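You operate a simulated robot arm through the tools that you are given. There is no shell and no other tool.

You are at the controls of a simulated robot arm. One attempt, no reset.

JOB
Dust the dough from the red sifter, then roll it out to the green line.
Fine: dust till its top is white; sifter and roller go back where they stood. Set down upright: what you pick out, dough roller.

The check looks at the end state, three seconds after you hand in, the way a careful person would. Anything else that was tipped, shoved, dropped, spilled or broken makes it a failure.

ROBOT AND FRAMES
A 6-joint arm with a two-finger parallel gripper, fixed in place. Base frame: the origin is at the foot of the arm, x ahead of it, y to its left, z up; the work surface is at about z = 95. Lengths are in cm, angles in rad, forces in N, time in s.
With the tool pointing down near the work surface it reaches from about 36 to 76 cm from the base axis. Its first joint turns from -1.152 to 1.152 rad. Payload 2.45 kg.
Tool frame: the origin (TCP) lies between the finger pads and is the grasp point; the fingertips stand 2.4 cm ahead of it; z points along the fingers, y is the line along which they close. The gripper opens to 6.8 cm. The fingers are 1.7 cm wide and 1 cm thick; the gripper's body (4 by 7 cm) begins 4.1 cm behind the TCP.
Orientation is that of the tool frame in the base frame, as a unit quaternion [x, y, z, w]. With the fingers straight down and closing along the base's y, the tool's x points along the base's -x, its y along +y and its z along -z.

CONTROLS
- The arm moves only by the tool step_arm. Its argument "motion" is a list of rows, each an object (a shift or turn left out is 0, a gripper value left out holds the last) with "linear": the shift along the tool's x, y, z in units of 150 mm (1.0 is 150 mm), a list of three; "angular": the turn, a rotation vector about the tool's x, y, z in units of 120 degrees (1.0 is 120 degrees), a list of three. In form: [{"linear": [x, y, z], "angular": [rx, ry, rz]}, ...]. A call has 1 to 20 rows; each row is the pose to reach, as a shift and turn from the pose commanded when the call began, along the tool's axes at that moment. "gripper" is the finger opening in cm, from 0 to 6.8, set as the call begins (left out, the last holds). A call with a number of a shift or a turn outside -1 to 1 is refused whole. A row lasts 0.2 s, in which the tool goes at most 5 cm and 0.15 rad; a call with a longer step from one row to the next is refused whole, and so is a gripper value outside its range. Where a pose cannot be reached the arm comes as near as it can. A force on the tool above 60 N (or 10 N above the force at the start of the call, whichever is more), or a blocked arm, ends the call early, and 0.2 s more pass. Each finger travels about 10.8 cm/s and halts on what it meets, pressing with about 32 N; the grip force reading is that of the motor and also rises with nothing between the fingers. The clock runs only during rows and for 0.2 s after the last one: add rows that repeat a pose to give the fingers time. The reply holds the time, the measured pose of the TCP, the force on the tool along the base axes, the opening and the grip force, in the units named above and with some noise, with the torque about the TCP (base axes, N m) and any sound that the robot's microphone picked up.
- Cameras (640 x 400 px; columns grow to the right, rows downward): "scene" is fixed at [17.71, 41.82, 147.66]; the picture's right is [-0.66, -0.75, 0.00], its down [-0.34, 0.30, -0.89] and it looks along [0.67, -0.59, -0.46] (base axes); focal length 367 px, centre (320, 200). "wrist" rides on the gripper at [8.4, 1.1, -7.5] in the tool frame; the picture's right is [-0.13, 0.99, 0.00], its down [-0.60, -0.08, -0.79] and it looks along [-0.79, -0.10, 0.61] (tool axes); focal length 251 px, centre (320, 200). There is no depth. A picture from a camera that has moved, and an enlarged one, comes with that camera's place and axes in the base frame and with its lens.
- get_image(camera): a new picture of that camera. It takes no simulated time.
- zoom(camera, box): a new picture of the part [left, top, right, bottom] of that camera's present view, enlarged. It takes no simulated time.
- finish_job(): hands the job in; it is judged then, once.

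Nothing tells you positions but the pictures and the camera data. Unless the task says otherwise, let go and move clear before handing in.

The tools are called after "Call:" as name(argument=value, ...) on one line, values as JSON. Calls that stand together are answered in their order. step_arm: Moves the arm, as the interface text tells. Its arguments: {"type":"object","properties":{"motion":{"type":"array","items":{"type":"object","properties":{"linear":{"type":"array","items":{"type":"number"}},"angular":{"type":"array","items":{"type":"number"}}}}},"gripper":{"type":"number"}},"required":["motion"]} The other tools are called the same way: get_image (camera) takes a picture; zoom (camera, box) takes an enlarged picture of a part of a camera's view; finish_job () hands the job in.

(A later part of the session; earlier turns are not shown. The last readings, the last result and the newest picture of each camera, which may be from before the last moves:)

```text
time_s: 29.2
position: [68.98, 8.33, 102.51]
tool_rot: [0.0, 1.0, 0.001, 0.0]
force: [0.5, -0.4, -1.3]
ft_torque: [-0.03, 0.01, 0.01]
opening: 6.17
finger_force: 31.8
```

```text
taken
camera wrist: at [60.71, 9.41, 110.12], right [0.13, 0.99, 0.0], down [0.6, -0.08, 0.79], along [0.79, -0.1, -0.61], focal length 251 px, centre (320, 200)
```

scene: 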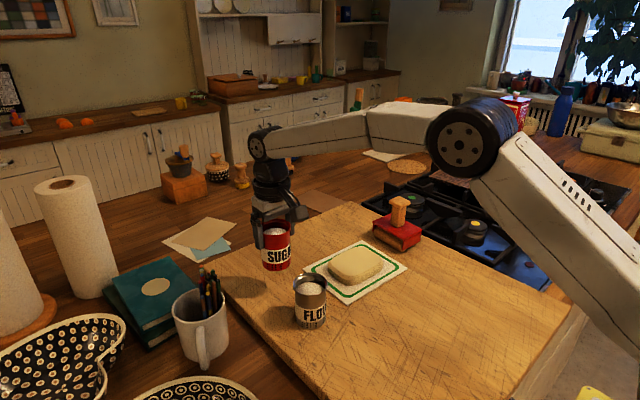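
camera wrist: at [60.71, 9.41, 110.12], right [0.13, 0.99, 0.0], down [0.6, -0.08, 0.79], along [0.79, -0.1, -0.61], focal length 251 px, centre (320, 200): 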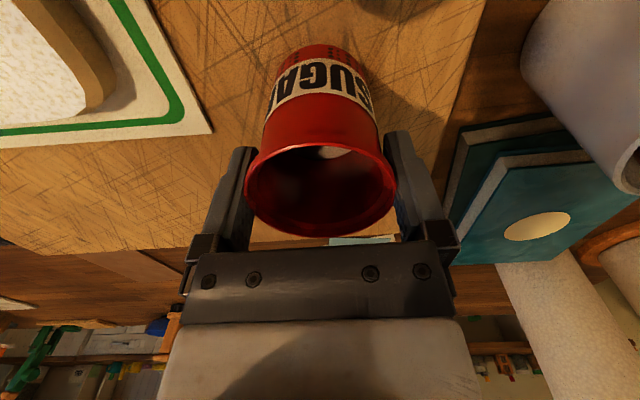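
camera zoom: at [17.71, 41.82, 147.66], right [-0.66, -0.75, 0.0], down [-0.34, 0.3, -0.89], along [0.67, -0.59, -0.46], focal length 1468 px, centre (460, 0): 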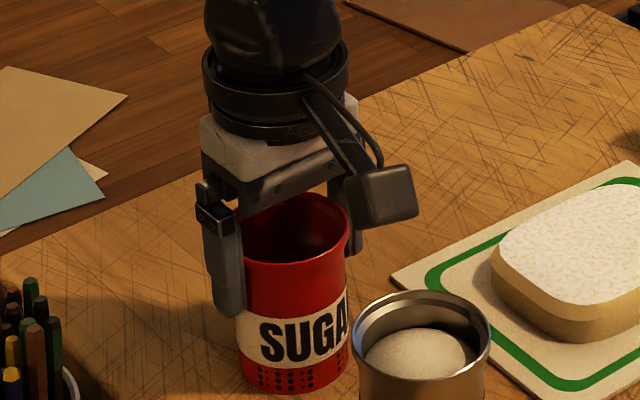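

The sifter is back on its spot, matching the earlier picture. I'll open the gripper and then rise straight up.

Call:
step_arm(motion=[{"linear": [0, 0, 0.001]}, {"linear": [0, 0, 0.001]}, {"linear": [0, 0, 0.001]}], gripper=6.8)

Call:
step_arm(motion=[{"linear": [0, 0, -0.03]}, {"linear": [0, 0, -0.07]}, {"linear": [0, 0, -0.12]}, {"linear": [0, 0, -0.18]}, {"linear": [0, 0, -0.24]}, {"linear": [0, 0, -0.31]}, {"linear": [0, 0, -0.4]}, {"linear": [0, 0, -0.55]}, {"linear": [0, 0, -0.7]}, {"linear": [0, 0, -0.7]}], gripper=6.8)

Call:
zoom(camera="scene", box=[245, 200, 325, 300])

Call:
get_image(camera="scene")

Call:
get_image(camera="wrist")

```text
time_s: 30.0
position: [69.05, 8.29, 102.47]
tool_rot: [0.0, 1.0, 0.001, -0.001]
force: [0.1, -0.3, -0.5]
ft_torque: [0.02, -0.02, 0.01]
opening: 6.79
finger_force: 0.0
```

```text
time_s: 32.2
position: [69.01, 8.37, 113.01]
tool_rot: [0.0, 1.0, 0.0, 0.0]
force: [-0.7, -0.3, 0.8]
ft_torque: [-0.04, 0.03, 0.04]
opening: 6.79
finger_force: 0.0
```

```text
4.00 times, centred on (285, 250) of scene
camera zoom: at [17.71, 41.82, 147.66], right [-0.66, -0.75, 0.0], down [-0.34, 0.3, -0.89], along [0.67, -0.59, -0.46], focal length 1468 px, centre (460, 0)
```

zoom: 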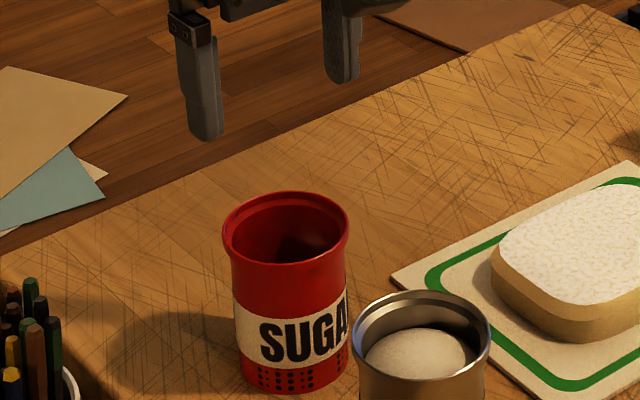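

```text
taken
```

scene: 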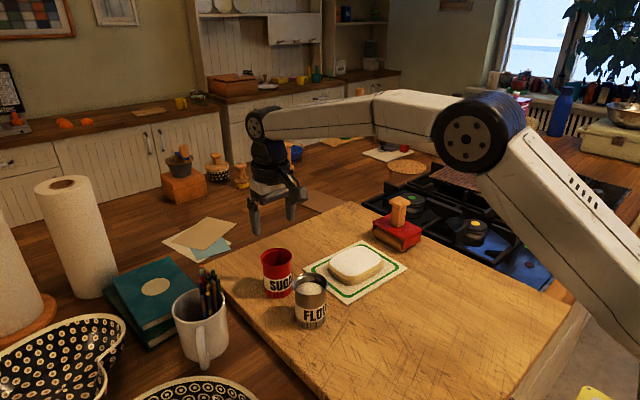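

```text
taken
camera wrist: at [60.65, 9.55, 120.67], right [0.13, 0.99, 0.0], down [0.6, -0.08, 0.79], along [0.79, -0.1, -0.61], focal length 251 px, centre (320, 200)
```

wrist: 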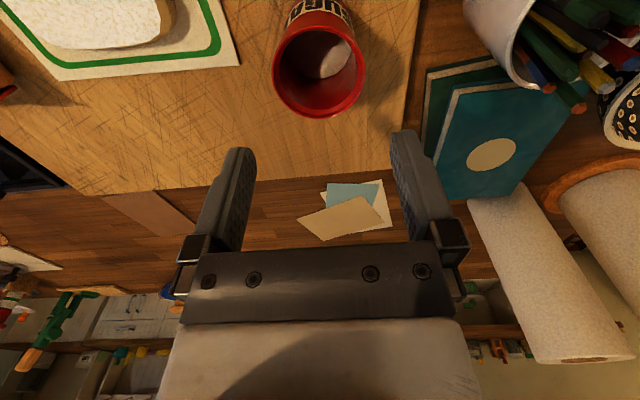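

The sifter stands exactly where it was. Next I'll head toward the roller.

Call:
step_arm(motion=[{"linear": [0.03, -0.2, -0.07]}, {"linear": [0.06, -0.4, -0.13]}, {"linear": [0.09, -0.6, -0.2]}, {"linear": [0.12, -0.8, -0.27]}, {"linear": [0.14, -0.933, -0.33]}])

Call:
step_arm(motion=[{"linear": [0.05, -0.2, 0]}, {"linear": [0.1, -0.4, 0]}, {"linear": [0.15, -0.6, 0]}, {"linear": [0.19, -0.8, 0]}, {"linear": [0.21, -0.867, 0]}, {"linear": [0.21, -0.867, 0]}])

Call:
get_image(camera="wrist")

Call:
get_image(camera="scene")

```text
time_s: 33.4
position: [67.07, -5.67, 118.0]
tool_rot: [0.0, 1.0, 0.0, 0.0]
force: [-0.5, 0.3, 0.7]
ft_torque: [0.02, 0.0, 0.02]
opening: 6.78
finger_force: 0.1
```

```text
time_s: 34.8
position: [63.69, -18.89, 117.9]
tool_rot: [0.0, 1.0, -0.001, -0.001]
force: [-0.4, -0.1, 0.4]
ft_torque: [0.03, -0.01, 0.03]
opening: 6.81
finger_force: 0.1
```

```text
taken
camera wrist: at [55.32, -17.7, 125.6], right [0.13, 0.99, 0.0], down [0.6, -0.08, 0.79], along [0.79, -0.1, -0.61], focal length 251 px, centre (320, 200)
```

wrist: 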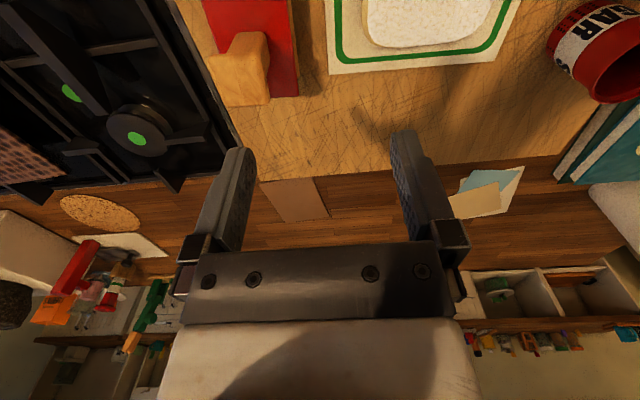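

```text
taken
```

scene: 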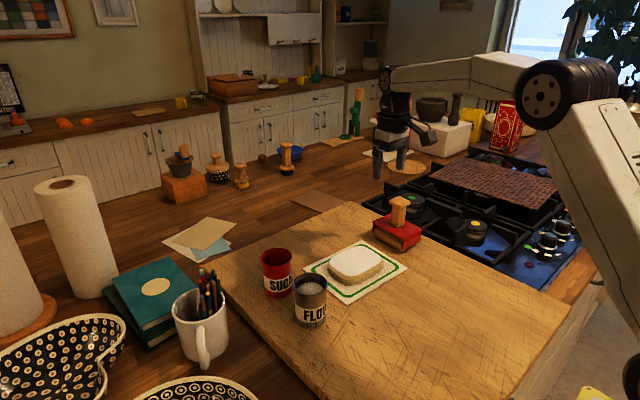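

Call:
zoom(camera="wrist", box=[180, 0, 340, 110])

Call:
zoom(camera="wrist", box=[320, 0, 540, 110])

Call:
zoom(camera="scene", box=[365, 190, 435, 255])

```text
3.64 times, centred on (260, 55) of wrist
camera zoom: at [55.32, -17.7, 125.6], right [0.13, 0.99, 0.0], down [0.6, -0.08, 0.79], along [0.79, -0.1, -0.61], focal length 914 px, centre (538, 727)
```

zoom: 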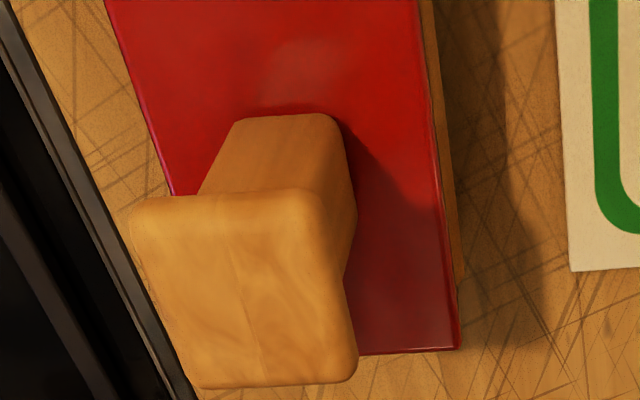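

```text
2.91 times, centred on (430, 55) of wrist
camera zoom: at [55.32, -17.7, 125.6], right [0.13, 0.99, 0.0], down [0.6, -0.08, 0.79], along [0.79, -0.1, -0.61], focal length 731 px, centre (0, 622)
```

zoom: 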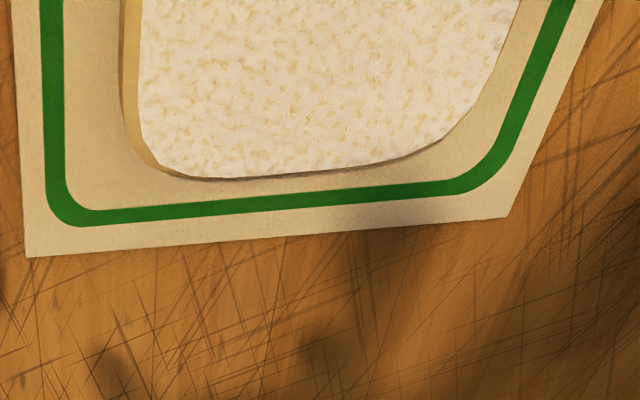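

```text
6.15 times, centred on (400, 222) of scene
camera zoom: at [17.71, 41.82, 147.66], right [-0.66, -0.75, 0.0], down [-0.34, 0.3, -0.89], along [0.67, -0.59, -0.46], focal length 2258 px, centre (-172, 62)
```

zoom: 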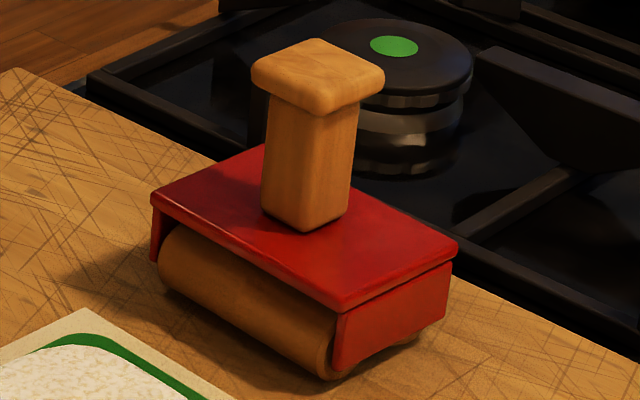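

The roller handle's cap is centred near (64.1, -24.7) with its top at z≈107, and the block is yawed about -0.095 rad. I'll move above it, aligning the gripper yaw on the way.

Call:
step_arm(motion=[{"linear": [-0.005, -0.1, 0.0], "angular": [0, 0, 0.012]}, {"linear": [-0.01, -0.22, 0.05], "angular": [0, 0, 0.024]}, {"linear": [-0.015, -0.33, 0.15], "angular": [0, 0, 0.036]}, {"linear": [-0.025, -0.393, 0.28], "angular": [0, 0, 0.0454]}, {"linear": [-0.025, -0.393, 0.4], "angular": [0, 0, 0.0454]}, {"linear": [-0.025, -0.393, 0.467], "angular": [0, 0, 0.0454]}, {"linear": [-0.025, -0.393, 0.467], "angular": [0, 0, 0.0454]}], gripper=6.8)

Call:
get_image(camera="wrist")

Call:
zoom(camera="scene", box=[355, 160, 445, 255])

```text
time_s: 36.4
position: [64.18, -24.61, 110.92]
tool_rot: [0.048, 0.999, 0.0, 0.001]
force: [-0.4, 0.2, -0.3]
ft_torque: [0.0, 0.02, 0.03]
opening: 6.81
finger_force: 0.0
```

```text
taken
camera wrist: at [55.97, -22.67, 118.58], right [0.22, 0.97, 0.0], down [0.59, -0.14, 0.79], along [0.77, -0.18, -0.61], focal length 251 px, centre (320, 200)
```

wrist: 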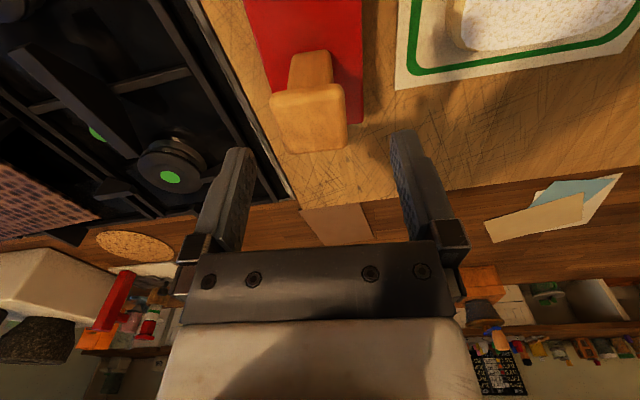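

```text
4.21 times, centred on (400, 208) of scene
camera zoom: at [17.71, 41.82, 147.66], right [-0.66, -0.75, 0.0], down [-0.34, 0.3, -0.89], along [0.67, -0.59, -0.46], focal length 1545 px, centre (-17, 168)
```

zoom: 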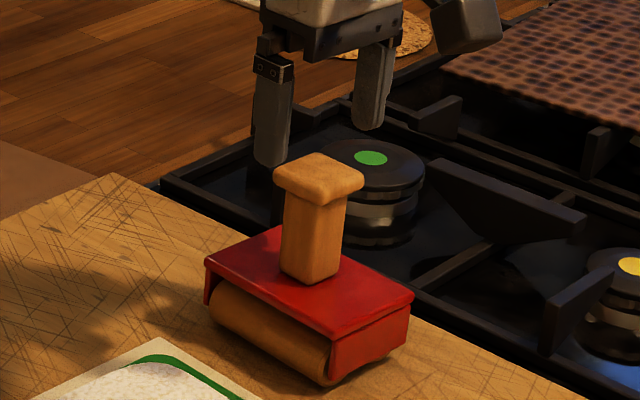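

Call:
zoom(camera="wrist", box=[240, 50, 400, 170])

```text
3.33 times, centred on (320, 110) of wrist
camera zoom: at [55.97, -22.67, 118.58], right [0.22, 0.97, 0.0], down [0.59, -0.14, 0.79], along [0.77, -0.18, -0.61], focal length 838 px, centre (320, 500)
```

zoom: 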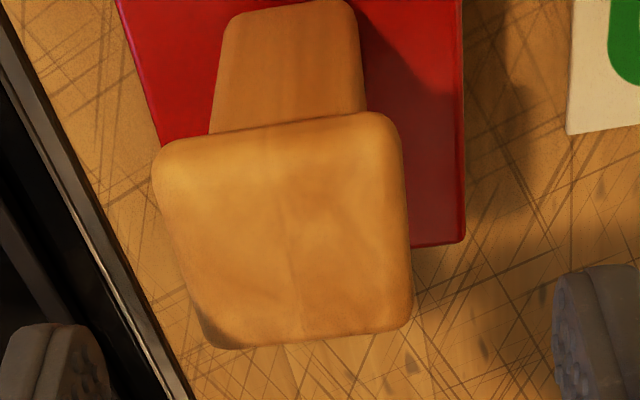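

The cap sits about 0.42 cm to the tool's -y side. I'll correct that, descend partway, and re-check.

Call:
step_arm(motion=[{"linear": [0.004, -0.015, 0.02]}, {"linear": [0.007, -0.028, 0.07]}, {"linear": [0.007, -0.028, 0.13]}, {"linear": [0.007, -0.028, 0.2]}, {"linear": [0.007, -0.028, 0.2]}])

Call:
zoom(camera="wrist", box=[220, 90, 420, 230])

Call:
zoom(camera="scene", box=[355, 160, 445, 255])

```text
time_s: 37.6
position: [63.95, -25.03, 107.83]
tool_rot: [0.047, 0.999, 0.0, 0.0]
force: [0.1, 0.5, 1.0]
ft_torque: [0.03, 0.0, 0.01]
opening: 6.79
finger_force: 0.1
```

```text
2.86 times, centred on (320, 160) of wrist
camera zoom: at [55.76, -23.07, 115.53], right [0.22, 0.97, 0.0], down [0.59, -0.14, 0.79], along [0.77, -0.18, -0.61], focal length 718 px, centre (320, 314)
```

zoom: 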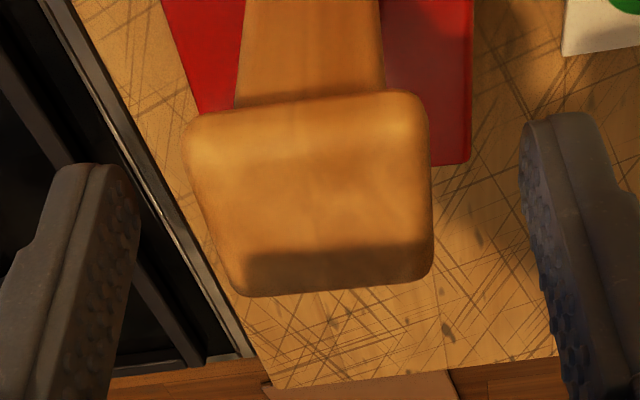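

```text
4.21 times, centred on (400, 208) of scene
camera zoom: at [17.71, 41.82, 147.66], right [-0.66, -0.75, 0.0], down [-0.34, 0.3, -0.89], along [0.67, -0.59, -0.46], focal length 1545 px, centre (-17, 168)
```

zoom: 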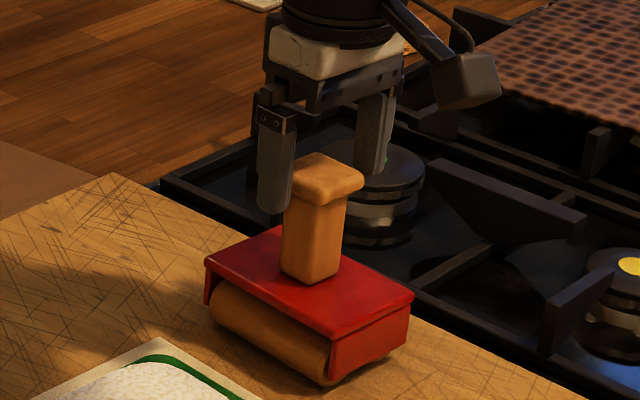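

Centred now. I'll descend to about z 103.4, which keeps the palm just above the cap and the fingertips above the red cover, and then close.

Call:
step_arm(motion=[{"linear": [0, 0, 0.05]}, {"linear": [0, 0, 0.11]}, {"linear": [0, 0, 0.17]}, {"linear": [0, 0, 0.23]}, {"linear": [0, 0, 0.27]}, {"linear": [0, 0, 0.295]}, {"linear": [0, 0, 0.295]}])

Call:
zoom(camera="scene", box=[355, 160, 445, 255])

Call:
get_image(camera="wrist")

```text
time_s: 39.2
position: [64.1, -25.01, 103.56]
tool_rot: [0.048, 0.999, 0.0, 0.0]
force: [-1.0, 0.1, -0.3]
ft_torque: [-0.01, -0.01, 0.02]
opening: 6.8
finger_force: 0.2
```

```text
4.21 times, centred on (400, 208) of scene
camera zoom: at [17.71, 41.82, 147.66], right [-0.66, -0.75, 0.0], down [-0.34, 0.3, -0.89], along [0.67, -0.59, -0.46], focal length 1545 px, centre (-17, 168)
```

zoom: 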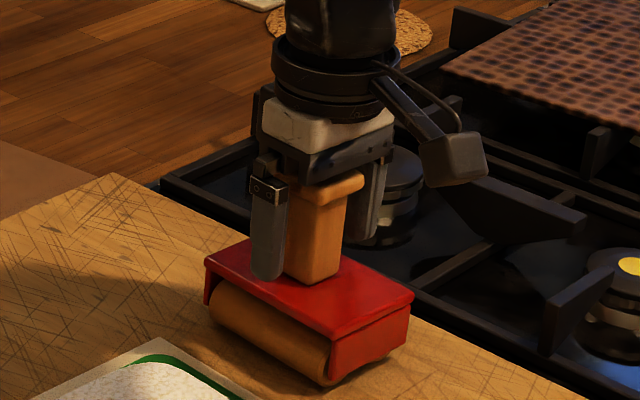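

```text
taken
camera wrist: at [55.77, -23.07, 111.14], right [0.22, 0.97, 0.0], down [0.59, -0.14, 0.79], along [0.77, -0.18, -0.61], focal length 251 px, centre (320, 200)
```

wrist: 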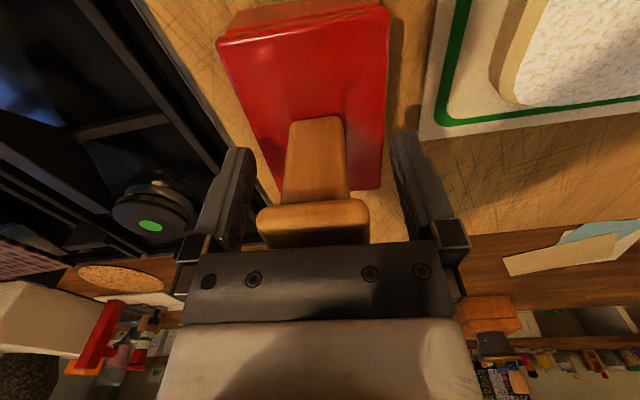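

Call:
step_arm(motion=[{"linear": [0, 0, 0]}, {"linear": [0, 0, 0]}, {"linear": [0, 0, 0]}, {"linear": [0, 0, 0]}], gripper=1.0)

Call:
zoom(camera="scene", box=[355, 160, 445, 255])

Call:
zoom(camera="wrist", box=[160, 0, 480, 250])

```text
time_s: 40.2
position: [64.12, -25.02, 103.58]
tool_rot: [0.047, 0.999, -0.001, 0.0]
force: [-0.4, -0.4, -0.6]
ft_torque: [-0.08, 0.08, 0.05]
opening: 3.99
finger_force: 32.4
```

```text
4.21 times, centred on (400, 208) of scene
camera zoom: at [17.71, 41.82, 147.66], right [-0.66, -0.75, 0.0], down [-0.34, 0.3, -0.89], along [0.67, -0.59, -0.46], focal length 1545 px, centre (-17, 168)
```

zoom: 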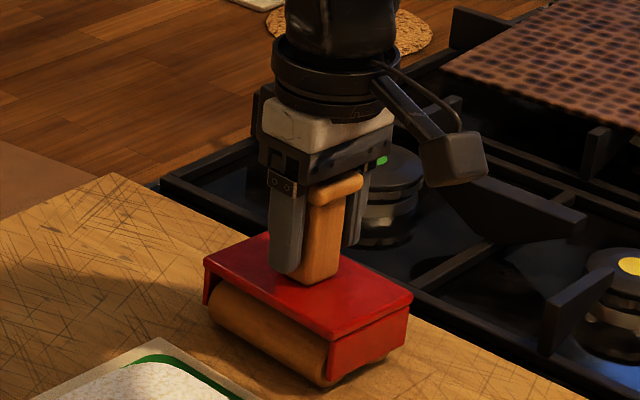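

```text
1.60 times, centred on (320, 125) of wrist
camera zoom: at [55.77, -23.07, 111.15], right [0.22, 0.97, 0.0], down [0.59, -0.14, 0.79], along [0.77, -0.18, -0.61], focal length 402 px, centre (320, 320)
```

zoom: 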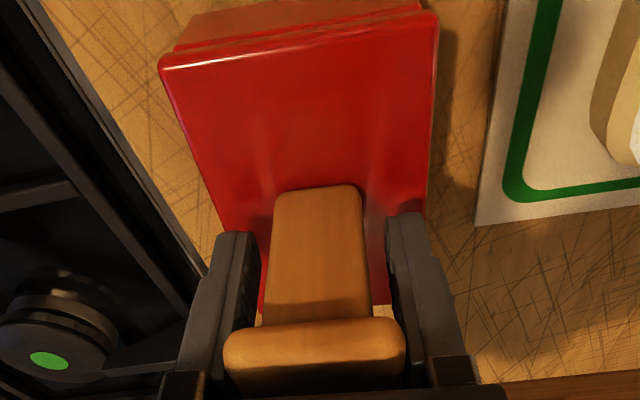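

The gripper is holding the cap at 3.99 cm. I'll lift gently and check that the roller hangs straight.

Call:
step_arm(motion=[{"linear": [0, 0, -0.02]}, {"linear": [0, 0, -0.05]}, {"linear": [0, 0, -0.1]}, {"linear": [0, 0, -0.15]}, {"linear": [0, 0, -0.2]}, {"linear": [0, 0, -0.25]}, {"linear": [0, 0, -0.29]}, {"linear": [0, 0, -0.3]}, {"linear": [0, 0, -0.3]}])

Call:
zoom(camera="scene", box=[355, 160, 445, 255])

Call:
get_image(camera="wrist")

```text
time_s: 42.2
position: [64.15, -24.95, 108.11]
tool_rot: [0.049, 0.999, 0.0, 0.0]
force: [-0.5, -0.4, -3.6]
ft_torque: [0.0, 0.01, 0.01]
opening: 3.94
finger_force: 31.8
```

```text
4.21 times, centred on (400, 208) of scene
camera zoom: at [17.72, 41.82, 147.66], right [-0.66, -0.75, 0.0], down [-0.34, 0.3, -0.89], along [0.67, -0.59, -0.46], focal length 1545 px, centre (-17, 168)
```

zoom: 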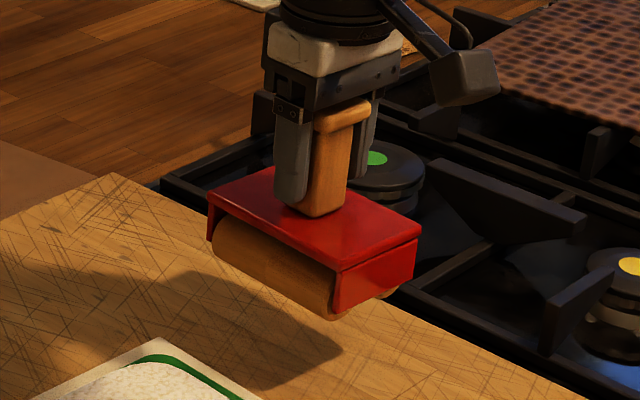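

```text
taken
camera wrist: at [55.86, -23.06, 115.69], right [0.22, 0.97, 0.0], down [0.59, -0.14, 0.79], along [0.77, -0.18, -0.61], focal length 251 px, centre (320, 200)
```

wrist: 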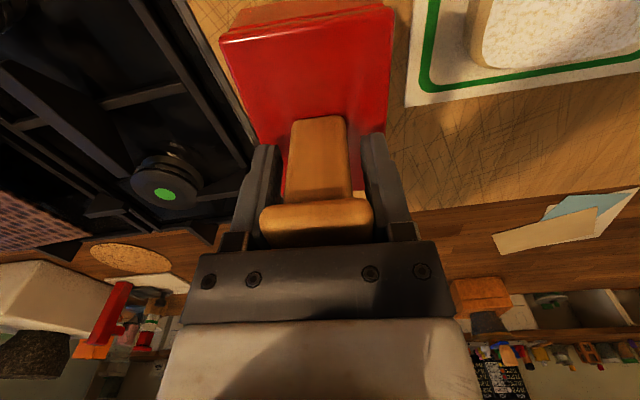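

The roller hangs straight and weighs about 3.6 N. I'll carry it over the dough, turning slightly to match the sheet's yaw.

Call:
step_arm(motion=[{"linear": [0.01, 0.03, 0]}, {"linear": [0.02, 0.1, 0], "angular": [0, 0, -0.005]}, {"linear": [0.04, 0.2, 0], "angular": [0, 0, -0.01]}, {"linear": [0.06, 0.32, 0], "angular": [0, 0, -0.016]}, {"linear": [0.08, 0.44, 0], "angular": [0, 0, -0.02]}, {"linear": [0.1, 0.55, 0], "angular": [0, 0, -0.025]}, {"linear": [0.12, 0.64, 0], "angular": [0, 0, -0.0286]}, {"linear": [0.127, 0.69, 0], "angular": [0, 0, -0.0286]}, {"linear": [0.127, 0.7, 0], "angular": [0, 0, -0.0286]}, {"linear": [0.127, 0.7, 0], "angular": [0, 0, -0.0286]}])

Call:
step_arm(motion=[{"linear": [0.01, 0.03, 0]}, {"linear": [0.02, 0.1, 0]}, {"linear": [0.03, 0.2, 0]}, {"linear": [0.045, 0.3, 0]}, {"linear": [0.053, 0.37, 0]}, {"linear": [0.057, 0.4, 0]}, {"linear": [0.057, 0.4, 0]}])

Call:
zoom(camera="scene", box=[280, 180, 440, 310])

Call:
get_image(camera="wrist")

```text
time_s: 44.4
position: [63.19, -14.44, 108.14]
tool_rot: [0.018, 1.0, 0.0, 0.0]
force: [0.3, 0.5, -1.9]
ft_torque: [0.0, -0.03, -0.02]
opening: 3.97
finger_force: 31.7
```

```text
time_s: 46.0
position: [62.44, -8.34, 108.12]
tool_rot: [0.019, 1.0, 0.0, 0.0]
force: [0.0, 0.6, -3.4]
ft_torque: [0.03, 0.05, 0.01]
opening: 3.96
finger_force: 32.4
```

```text
3.08 times, centred on (360, 245) of scene
camera zoom: at [17.71, 41.82, 147.66], right [-0.66, -0.75, 0.0], down [-0.34, 0.3, -0.89], along [0.67, -0.59, -0.46], focal length 1129 px, centre (197, 62)
```

zoom: 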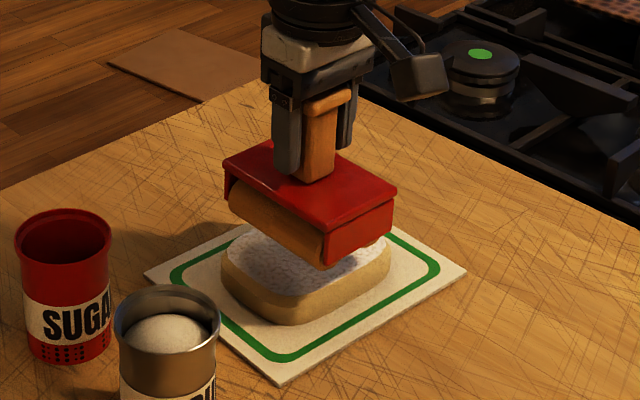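

```text
taken
camera wrist: at [54.17, -6.89, 115.71], right [0.17, 0.99, 0.0], down [0.6, -0.1, 0.79], along [0.78, -0.13, -0.61], focal length 251 px, centre (320, 200)
```

wrist: 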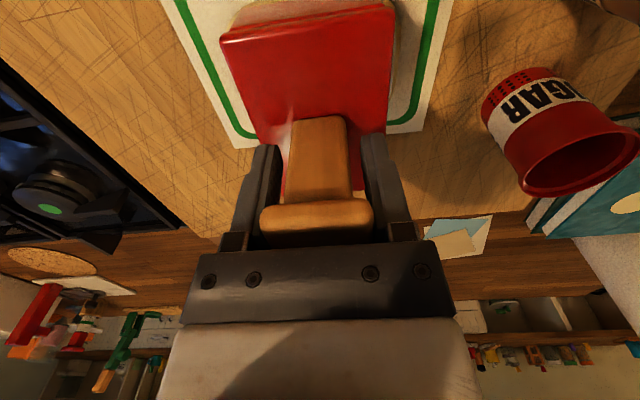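

Centred over the dough. I'll lower to find contact, watching the force.

Call:
step_arm(motion=[{"linear": [0, 0, 0.03]}, {"linear": [0, 0, 0.07]}, {"linear": [0, 0, 0.1]}, {"linear": [0, 0, 0.115]}, {"linear": [0, 0, 0.12]}, {"linear": [0, 0, 0.12]}])

Call:
zoom(camera="scene", box=[280, 180, 440, 310])

```text
time_s: 47.4
position: [62.5, -8.32, 106.41]
tool_rot: [0.018, 1.0, 0.0, 0.0]
force: [-0.1, -0.9, -3.6]
ft_torque: [0.03, 0.01, -0.02]
opening: 3.96
finger_force: 31.6
```

```text
3.08 times, centred on (360, 245) of scene
camera zoom: at [17.72, 41.82, 147.66], right [-0.66, -0.75, 0.0], down [-0.34, 0.3, -0.89], along [0.67, -0.59, -0.46], focal length 1129 px, centre (197, 62)
```

zoom: 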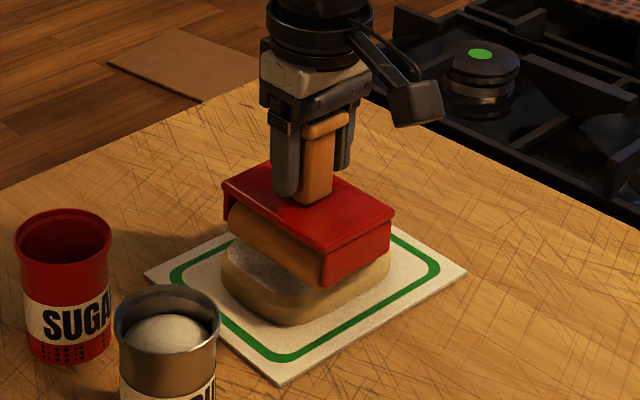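

Call:
step_arm(motion=[{"linear": [0, 0, 0.007]}, {"linear": [0, 0, 0.014]}, {"linear": [0, 0, 0.02]}, {"linear": [0, 0, 0.02]}])

Call:
step_arm(motion=[{"linear": [0, 0, 0.007]}, {"linear": [0, 0, 0.014]}, {"linear": [0, 0, 0.014]}])

```text
time_s: 48.4
position: [62.68, -8.38, 106.18]
tool_rot: [0.018, 1.0, 0.0, 0.002]
force: [-0.9, -1.0, 15.2]
ft_torque: [0.02, 0.71, 0.02]
opening: 3.98
finger_force: 32.3
```

```text
time_s: 49.2
position: [62.63, -8.38, 105.94]
tool_rot: [0.019, 1.0, 0.0, 0.003]
force: [0.8, -1.0, 23.5]
ft_torque: [0.02, -0.09, 0.04]
opening: 3.97
finger_force: 32.1
```

Contact is at about 24 N. I'll roll gently toward +y and back, then look.

Call:
step_arm(motion=[{"linear": [0, 0.04, 0]}, {"linear": [0, 0.1, 0]}, {"linear": [0, 0.16, 0]}, {"linear": [0, 0.21, 0]}, {"linear": [0, 0.23, 0]}, {"linear": [0, 0.21, 0]}, {"linear": [0, 0.15, 0]}, {"linear": [0, 0.08, 0]}, {"linear": [0, 0, 0]}, {"linear": [0, -0.08, 0]}, {"linear": [0, -0.15, 0]}, {"linear": [0, -0.21, 0]}, {"linear": [0, -0.23, 0]}, {"linear": [0, -0.21, 0]}, {"linear": [0, -0.15, 0]}, {"linear": [0, -0.08, 0]}, {"linear": [0, -0.02, 0]}, {"linear": [0, 0, 0]}])

Call:
zoom(camera="scene", box=[280, 180, 440, 310])

Call:
get_image(camera="wrist")

```text
time_s: 53.0
position: [62.56, -8.33, 105.65]
tool_rot: [0.018, 1.0, 0.0, 0.0]
force: [-0.1, -0.3, -1.8]
ft_torque: [-0.04, 0.01, 0.0]
opening: 3.95
finger_force: 31.7
```

```text
3.08 times, centred on (360, 245) of scene
camera zoom: at [17.72, 41.82, 147.66], right [-0.66, -0.75, 0.0], down [-0.34, 0.3, -0.89], along [0.67, -0.59, -0.46], focal length 1129 px, centre (197, 62)
```

zoom: 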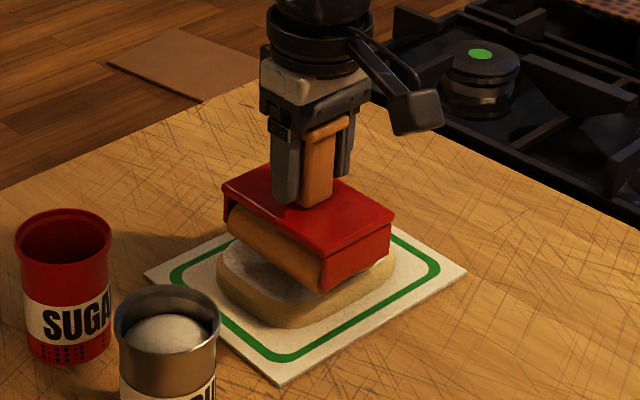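

```text
taken
camera wrist: at [54.13, -6.81, 113.37], right [0.17, 0.99, 0.0], down [0.6, -0.1, 0.79], along [0.78, -0.13, -0.61], focal length 251 px, centre (320, 200)
```

wrist: 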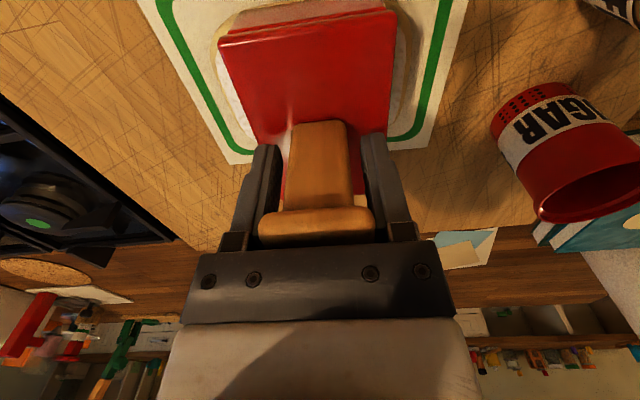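

The dough flattens and spreads evenly. I'll lower 0.3 cm and roll again.

Call:
step_arm(motion=[{"linear": [0, 0.0, 0.01]}, {"linear": [0, 0.02, 0.02]}, {"linear": [0, 0.08, 0.02]}, {"linear": [0, 0.15, 0.02]}, {"linear": [0, 0.21, 0.02]}, {"linear": [0, 0.24, 0.02]}, {"linear": [0, 0.21, 0.02]}, {"linear": [0, 0.15, 0.02]}, {"linear": [0, 0.08, 0.02]}, {"linear": [0, 0, 0.02]}, {"linear": [0, -0.08, 0.02]}, {"linear": [0, -0.15, 0.02]}, {"linear": [0, -0.21, 0.02]}, {"linear": [0, -0.24, 0.02]}, {"linear": [0, -0.21, 0.02]}, {"linear": [0, -0.15, 0.02]}, {"linear": [0, -0.08, 0.02]}, {"linear": [0, -0.02, 0.02]}, {"linear": [0, 0, 0.02]}])

Call:
zoom(camera="scene", box=[280, 180, 440, 310])

Call:
zoom(camera="wrist", box=[140, 0, 480, 250])

```text
time_s: 57.0
position: [62.67, -8.44, 105.33]
tool_rot: [0.018, 1.0, 0.0, 0.0]
force: [-0.3, 0.0, -3.1]
ft_torque: [-0.02, -0.04, -0.01]
opening: 3.96
finger_force: 32.1
```

```text
3.08 times, centred on (360, 245) of scene
camera zoom: at [17.72, 41.82, 147.66], right [-0.66, -0.75, 0.0], down [-0.34, 0.3, -0.89], along [0.67, -0.59, -0.46], focal length 1129 px, centre (197, 62)
```

zoom: 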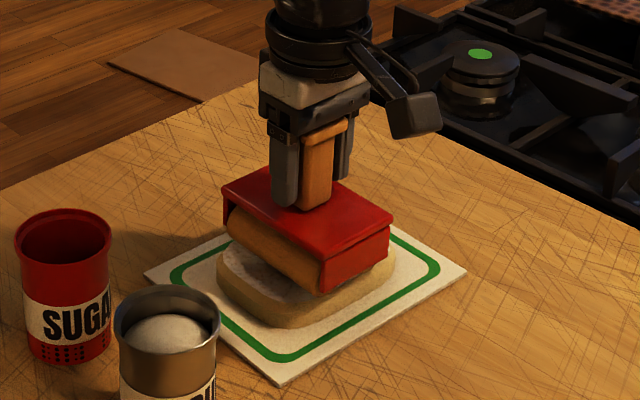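

```text
1.60 times, centred on (310, 125) of wrist
camera zoom: at [54.25, -6.87, 113.05], right [0.17, 0.99, 0.0], down [0.6, -0.1, 0.79], along [0.78, -0.13, -0.61], focal length 402 px, centre (336, 320)
```

zoom: 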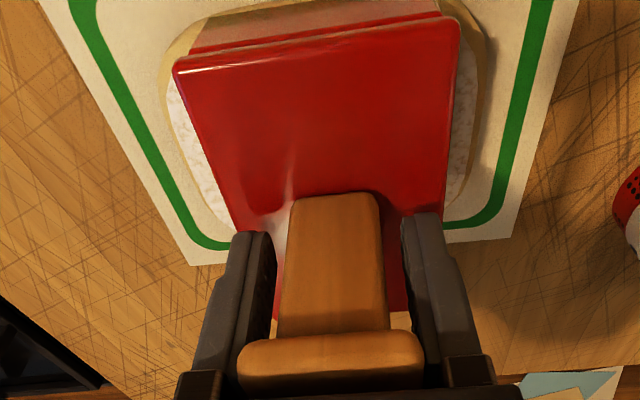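

There's no extra contact on that pass because the roller is just skimming the surface. I'll lower further until force builds.

Call:
step_arm(motion=[{"linear": [0, 0, 0.007]}, {"linear": [0, 0, 0.014]}, {"linear": [0, 0, 0.014]}])

Call:
step_arm(motion=[{"linear": [0, 0, 0.007]}, {"linear": [0, 0, 0.014]}, {"linear": [0, 0, 0.014]}])

```text
time_s: 57.8
position: [62.49, -8.29, 105.22]
tool_rot: [0.019, 1.0, 0.0, -0.001]
force: [-0.1, 0.7, -3.5]
ft_torque: [0.02, 0.01, -0.04]
opening: 3.96
finger_force: 32.0
```

```text
time_s: 58.6
position: [62.74, -8.53, 105.0]
tool_rot: [0.018, 1.0, 0.0, -0.001]
force: [-3.8, -0.2, 6.1]
ft_torque: [0.03, 0.72, 0.0]
opening: 3.93
finger_force: 32.3
```

Call:
step_arm(motion=[{"linear": [0, 0.0, 0.01]}, {"linear": [0, 0.02, 0.02]}, {"linear": [0, 0.08, 0.02]}, {"linear": [0, 0.15, 0.02]}, {"linear": [0, 0.21, 0.02]}, {"linear": [0, 0.24, 0.02]}, {"linear": [0, 0.21, 0.02]}, {"linear": [0, 0.15, 0.02]}, {"linear": [0, 0.08, 0.02]}, {"linear": [0, 0, 0.02]}])

Call:
step_arm(motion=[{"linear": [0, -0.08, 0]}, {"linear": [0, -0.15, 0]}, {"linear": [0, -0.21, 0]}, {"linear": [0, -0.24, 0]}, {"linear": [0, -0.21, 0]}, {"linear": [0, -0.15, 0]}, {"linear": [0, -0.08, 0]}, {"linear": [0, -0.02, 0]}, {"linear": [0, 0, 0]}])

Call:
zoom(camera="scene", box=[280, 180, 440, 310])

Call:
zoom(camera="wrist", box=[140, 0, 480, 250])

```text
time_s: 60.8
position: [62.61, -8.48, 104.84]
tool_rot: [0.018, 1.0, 0.0, 0.002]
force: [11.0, -0.9, 16.8]
ft_torque: [0.02, -0.01, 0.03]
opening: 3.93
finger_force: 32.7
```

```text
time_s: 62.8
position: [62.53, -8.35, 104.7]
tool_rot: [0.018, 1.0, 0.0, 0.0]
force: [1.7, -0.1, 11.5]
ft_torque: [-0.05, -0.3, -0.02]
opening: 3.95
finger_force: 32.0
```

```text
3.08 times, centred on (360, 245) of scene
camera zoom: at [17.69, 41.83, 147.66], right [-0.66, -0.75, 0.0], down [-0.34, 0.3, -0.89], along [0.67, -0.59, -0.46], focal length 1129 px, centre (197, 62)
```

zoom: 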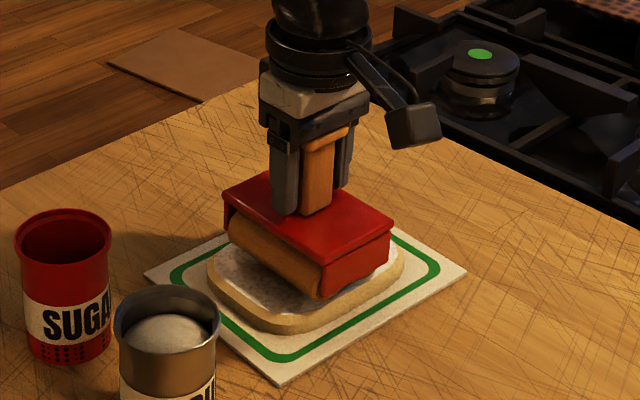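

```text
1.60 times, centred on (310, 125) of wrist
camera zoom: at [54.19, -6.85, 112.38], right [0.17, 0.99, 0.0], down [0.6, -0.1, 0.79], along [0.78, -0.13, -0.61], focal length 402 px, centre (336, 320)
```

zoom: 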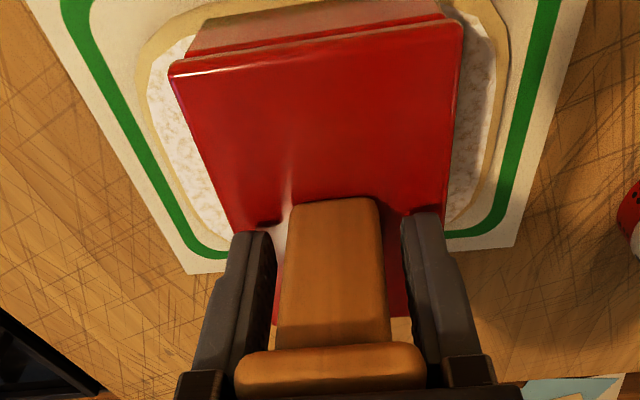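

Now it's spreading well toward the line. I'll do another pass at this pressure.

Call:
step_arm(motion=[{"linear": [0, 0.02, 0.007]}, {"linear": [0, 0.08, 0.014]}, {"linear": [0, 0.15, 0.014]}, {"linear": [0, 0.21, 0.014]}, {"linear": [0, 0.24, 0.014]}, {"linear": [0, 0.21, 0.014]}, {"linear": [0, 0.15, 0.014]}, {"linear": [0, 0.08, 0.014]}, {"linear": [0, 0, 0.014]}, {"linear": [0, -0.08, 0.014]}, {"linear": [0, -0.15, 0.014]}, {"linear": [0, -0.21, 0.014]}, {"linear": [0, -0.24, 0.014]}, {"linear": [0, -0.21, 0.014]}, {"linear": [0, -0.15, 0.014]}, {"linear": [0, -0.08, 0.014]}, {"linear": [0, -0.02, 0.014]}, {"linear": [0, 0, 0.014]}])

Call:
zoom(camera="scene", box=[280, 180, 440, 310])

Call:
zoom(camera="wrist", box=[140, 0, 480, 250])

```text
time_s: 66.6
position: [62.59, -8.23, 104.63]
tool_rot: [0.018, 1.0, 0.0, 0.001]
force: [0.3, -0.3, -2.6]
ft_torque: [0.01, 0.03, -0.01]
opening: 3.93
finger_force: 32.0
```

```text
3.08 times, centred on (360, 245) of scene
camera zoom: at [17.72, 41.82, 147.66], right [-0.66, -0.75, 0.0], down [-0.34, 0.3, -0.89], along [0.67, -0.59, -0.46], focal length 1129 px, centre (197, 62)
```

zoom: 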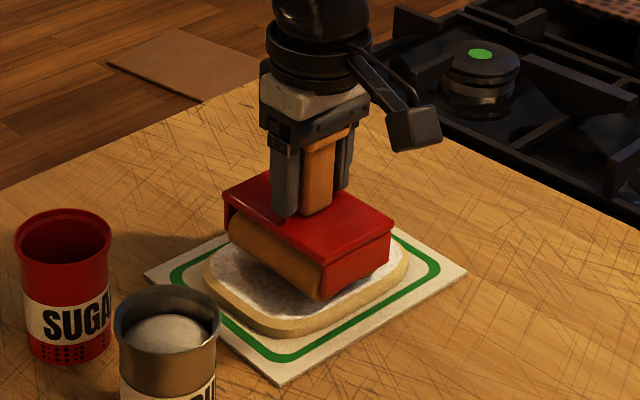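

```text
1.60 times, centred on (310, 125) of wrist
camera zoom: at [54.14, -6.84, 112.22], right [0.17, 0.99, 0.0], down [0.6, -0.1, 0.79], along [0.78, -0.13, -0.61], focal length 402 px, centre (336, 320)
```

zoom: 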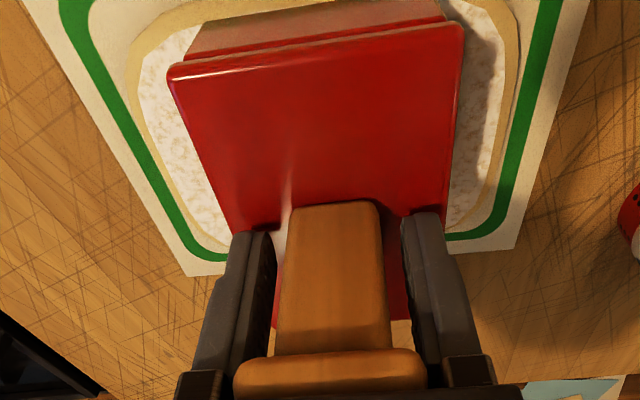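

Call:
step_arm(motion=[{"linear": [0, 0.02, 0.007]}, {"linear": [0, 0.08, 0.018]}, {"linear": [0, 0.15, 0.018]}, {"linear": [0, 0.21, 0.018]}, {"linear": [0, 0.26, 0.018]}, {"linear": [0, 0.21, 0.018]}, {"linear": [0, 0.15, 0.018]}, {"linear": [0, 0.08, 0.018]}, {"linear": [0, 0, 0.018]}, {"linear": [0, -0.08, 0.018]}, {"linear": [0, -0.15, 0.018]}, {"linear": [0, -0.21, 0.018]}, {"linear": [0, -0.26, 0.018]}, {"linear": [0, -0.21, 0.018]}, {"linear": [0, -0.15, 0.018]}, {"linear": [0, -0.08, 0.018]}, {"linear": [0, -0.02, 0.018]}, {"linear": [0, 0, 0.018]}])

Call:
zoom(camera="scene", box=[280, 180, 440, 310])

Call:
zoom(camera="wrist", box=[140, 0, 480, 250])

```text
time_s: 70.4
position: [62.7, -8.22, 104.23]
tool_rot: [0.018, 1.0, 0.0, 0.0]
force: [0.3, -0.9, -3.4]
ft_torque: [-0.01, -0.01, 0.01]
opening: 3.97
finger_force: 32.3
```

```text
3.08 times, centred on (360, 245) of scene
camera zoom: at [17.72, 41.82, 147.66], right [-0.66, -0.75, 0.0], down [-0.34, 0.3, -0.89], along [0.67, -0.59, -0.46], focal length 1129 px, centre (197, 62)
```

zoom: 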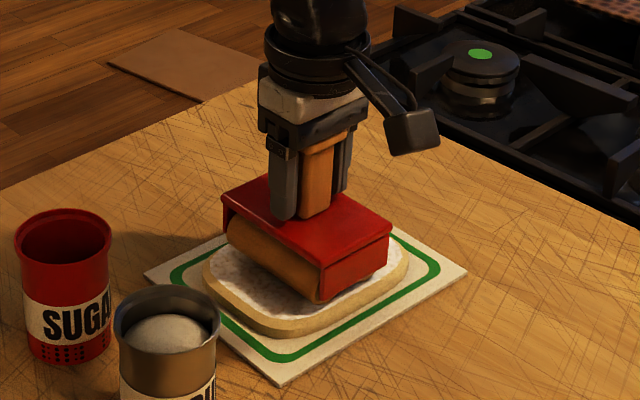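

```text
1.60 times, centred on (310, 125) of wrist
camera zoom: at [54.26, -6.83, 111.91], right [0.17, 0.99, 0.0], down [0.6, -0.1, 0.79], along [0.78, -0.13, -0.61], focal length 402 px, centre (336, 320)
```

zoom: 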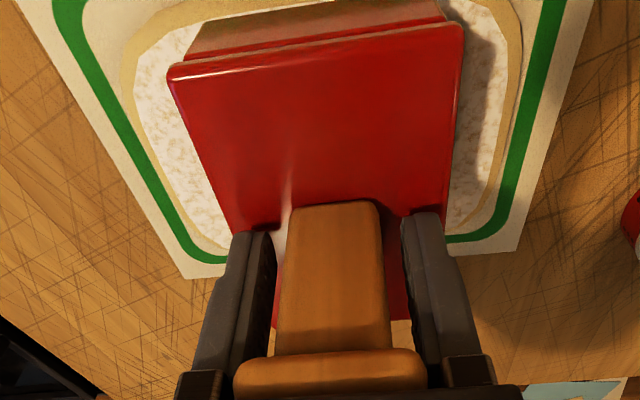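

Call:
step_arm(motion=[{"linear": [0, 0, 0.006]}, {"linear": [0, 0, 0.012]}, {"linear": [0, 0, 0.012]}])

Call:
step_arm(motion=[{"linear": [0, 0, 0.006]}, {"linear": [0, 0, 0.012]}, {"linear": [0, 0, 0.012]}])

```text
time_s: 71.2
position: [62.65, -8.18, 104.05]
tool_rot: [0.019, 1.0, 0.001, 0.0]
force: [-0.6, 0.3, -3.2]
ft_torque: [-0.04, 0.02, 0.03]
opening: 3.95
finger_force: 32.2
```

```text
time_s: 72.0
position: [62.57, -8.36, 103.9]
tool_rot: [0.019, 1.0, 0.0, 0.0]
force: [0.0, 0.0, 0.5]
ft_torque: [0.07, 0.15, 0.05]
opening: 3.97
finger_force: 31.8
```

Call:
step_arm(motion=[{"linear": [0, 0.02, 0.007]}, {"linear": [0, 0.08, 0.014]}, {"linear": [0, 0.15, 0.014]}, {"linear": [0, 0.21, 0.014]}, {"linear": [0, 0.26, 0.014]}, {"linear": [0, 0.21, 0.014]}, {"linear": [0, 0.15, 0.014]}, {"linear": [0, 0.08, 0.014]}, {"linear": [0, 0, 0.014]}])

Call:
zoom(camera="scene", box=[280, 180, 440, 310])

Call:
zoom(camera="wrist", box=[140, 0, 480, 250])

```text
time_s: 74.0
position: [62.47, -8.36, 103.86]
tool_rot: [0.018, 1.0, -0.001, 0.002]
force: [4.6, -0.9, 20.8]
ft_torque: [0.03, -0.17, 0.04]
opening: 3.97
finger_force: 32.1
```

```text
3.08 times, centred on (360, 245) of scene
camera zoom: at [17.68, 41.83, 147.66], right [-0.66, -0.75, 0.0], down [-0.34, 0.3, -0.89], along [0.67, -0.59, -0.46], focal length 1129 px, centre (197, 62)
```

zoom: 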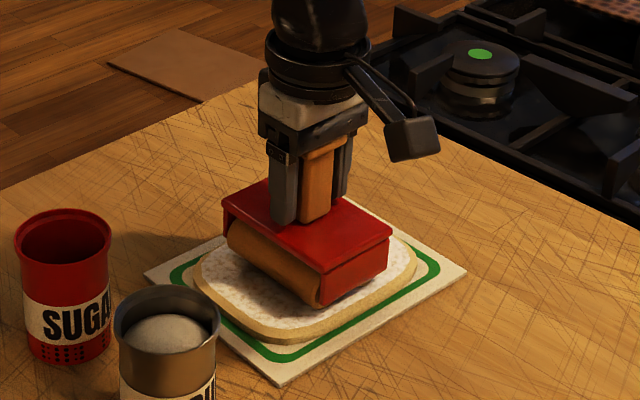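

```text
1.60 times, centred on (310, 125) of wrist
camera zoom: at [54.22, -6.86, 111.46], right [0.17, 0.99, 0.0], down [0.6, -0.1, 0.8], along [0.78, -0.13, -0.61], focal length 402 px, centre (336, 320)
```

zoom: 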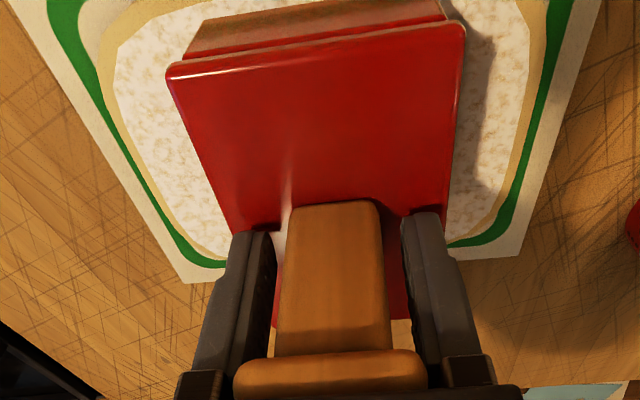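

The dough edge is now at or near the inner edge of the green line. I'll lift off and look closely before going further.

Call:
step_arm(motion=[{"linear": [0, 0, -0.04]}, {"linear": [0, 0, -0.1]}, {"linear": [0, 0, -0.2]}, {"linear": [0, 0, -0.3]}, {"linear": [0, 0, -0.4]}, {"linear": [0, 0, -0.48]}, {"linear": [0, 0, -0.5]}, {"linear": [0, 0, -0.5]}])

Call:
zoom(camera="scene", box=[295, 225, 420, 310])

Call:
zoom(camera="wrist", box=[140, 0, 480, 250])

Call:
zoom(camera="scene", box=[280, 160, 440, 310])

```text
time_s: 75.8
position: [62.64, -8.21, 111.14]
tool_rot: [0.017, 1.0, 0.0, 0.0]
force: [-1.0, -0.3, -3.9]
ft_torque: [-0.01, 0.04, -0.01]
opening: 3.96
finger_force: 32.5
```

```text
4.71 times, centred on (358, 268) of scene
camera zoom: at [17.72, 41.82, 147.66], right [-0.66, -0.75, 0.0], down [-0.34, 0.3, -0.89], along [0.67, -0.59, -0.46], focal length 1727 px, centre (144, -118)
```

zoom: 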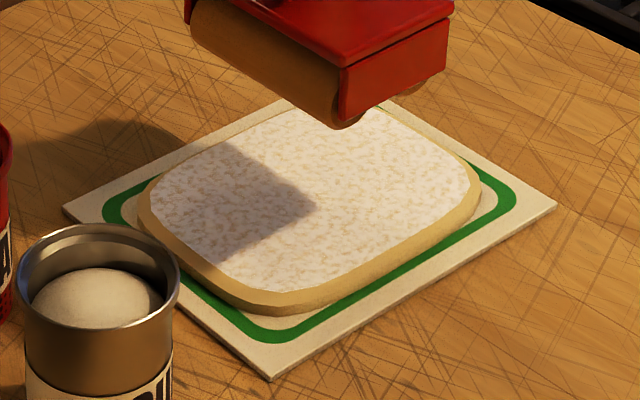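

```text
1.60 times, centred on (310, 125) of wrist
camera zoom: at [54.32, -6.86, 118.75], right [0.16, 0.99, 0.0], down [0.6, -0.1, 0.79], along [0.78, -0.13, -0.61], focal length 402 px, centre (336, 320)
```

zoom: 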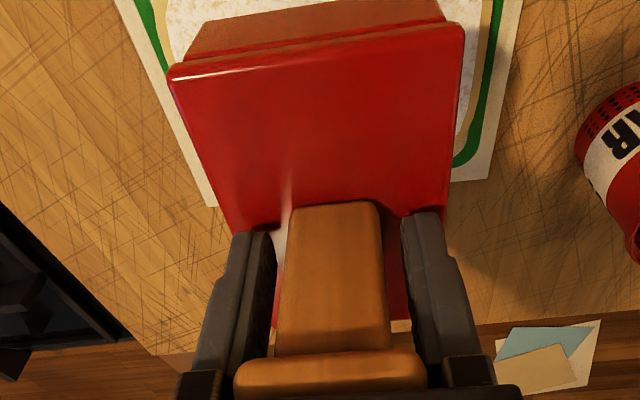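

```text
2.67 times, centred on (360, 235) of scene
camera zoom: at [17.72, 41.82, 147.66], right [-0.66, -0.75, 0.0], down [-0.34, 0.3, -0.89], along [0.67, -0.59, -0.46], focal length 978 px, centre (213, 107)
```

zoom: 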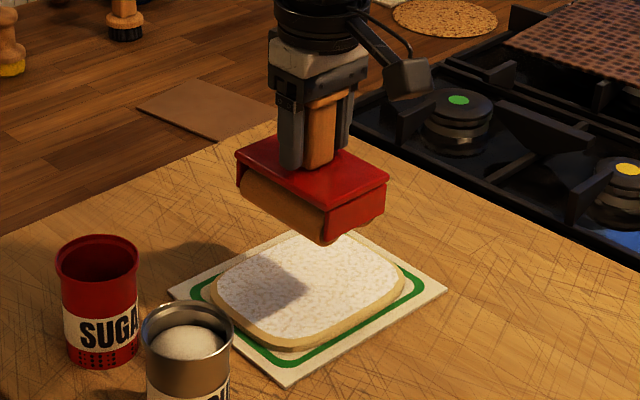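

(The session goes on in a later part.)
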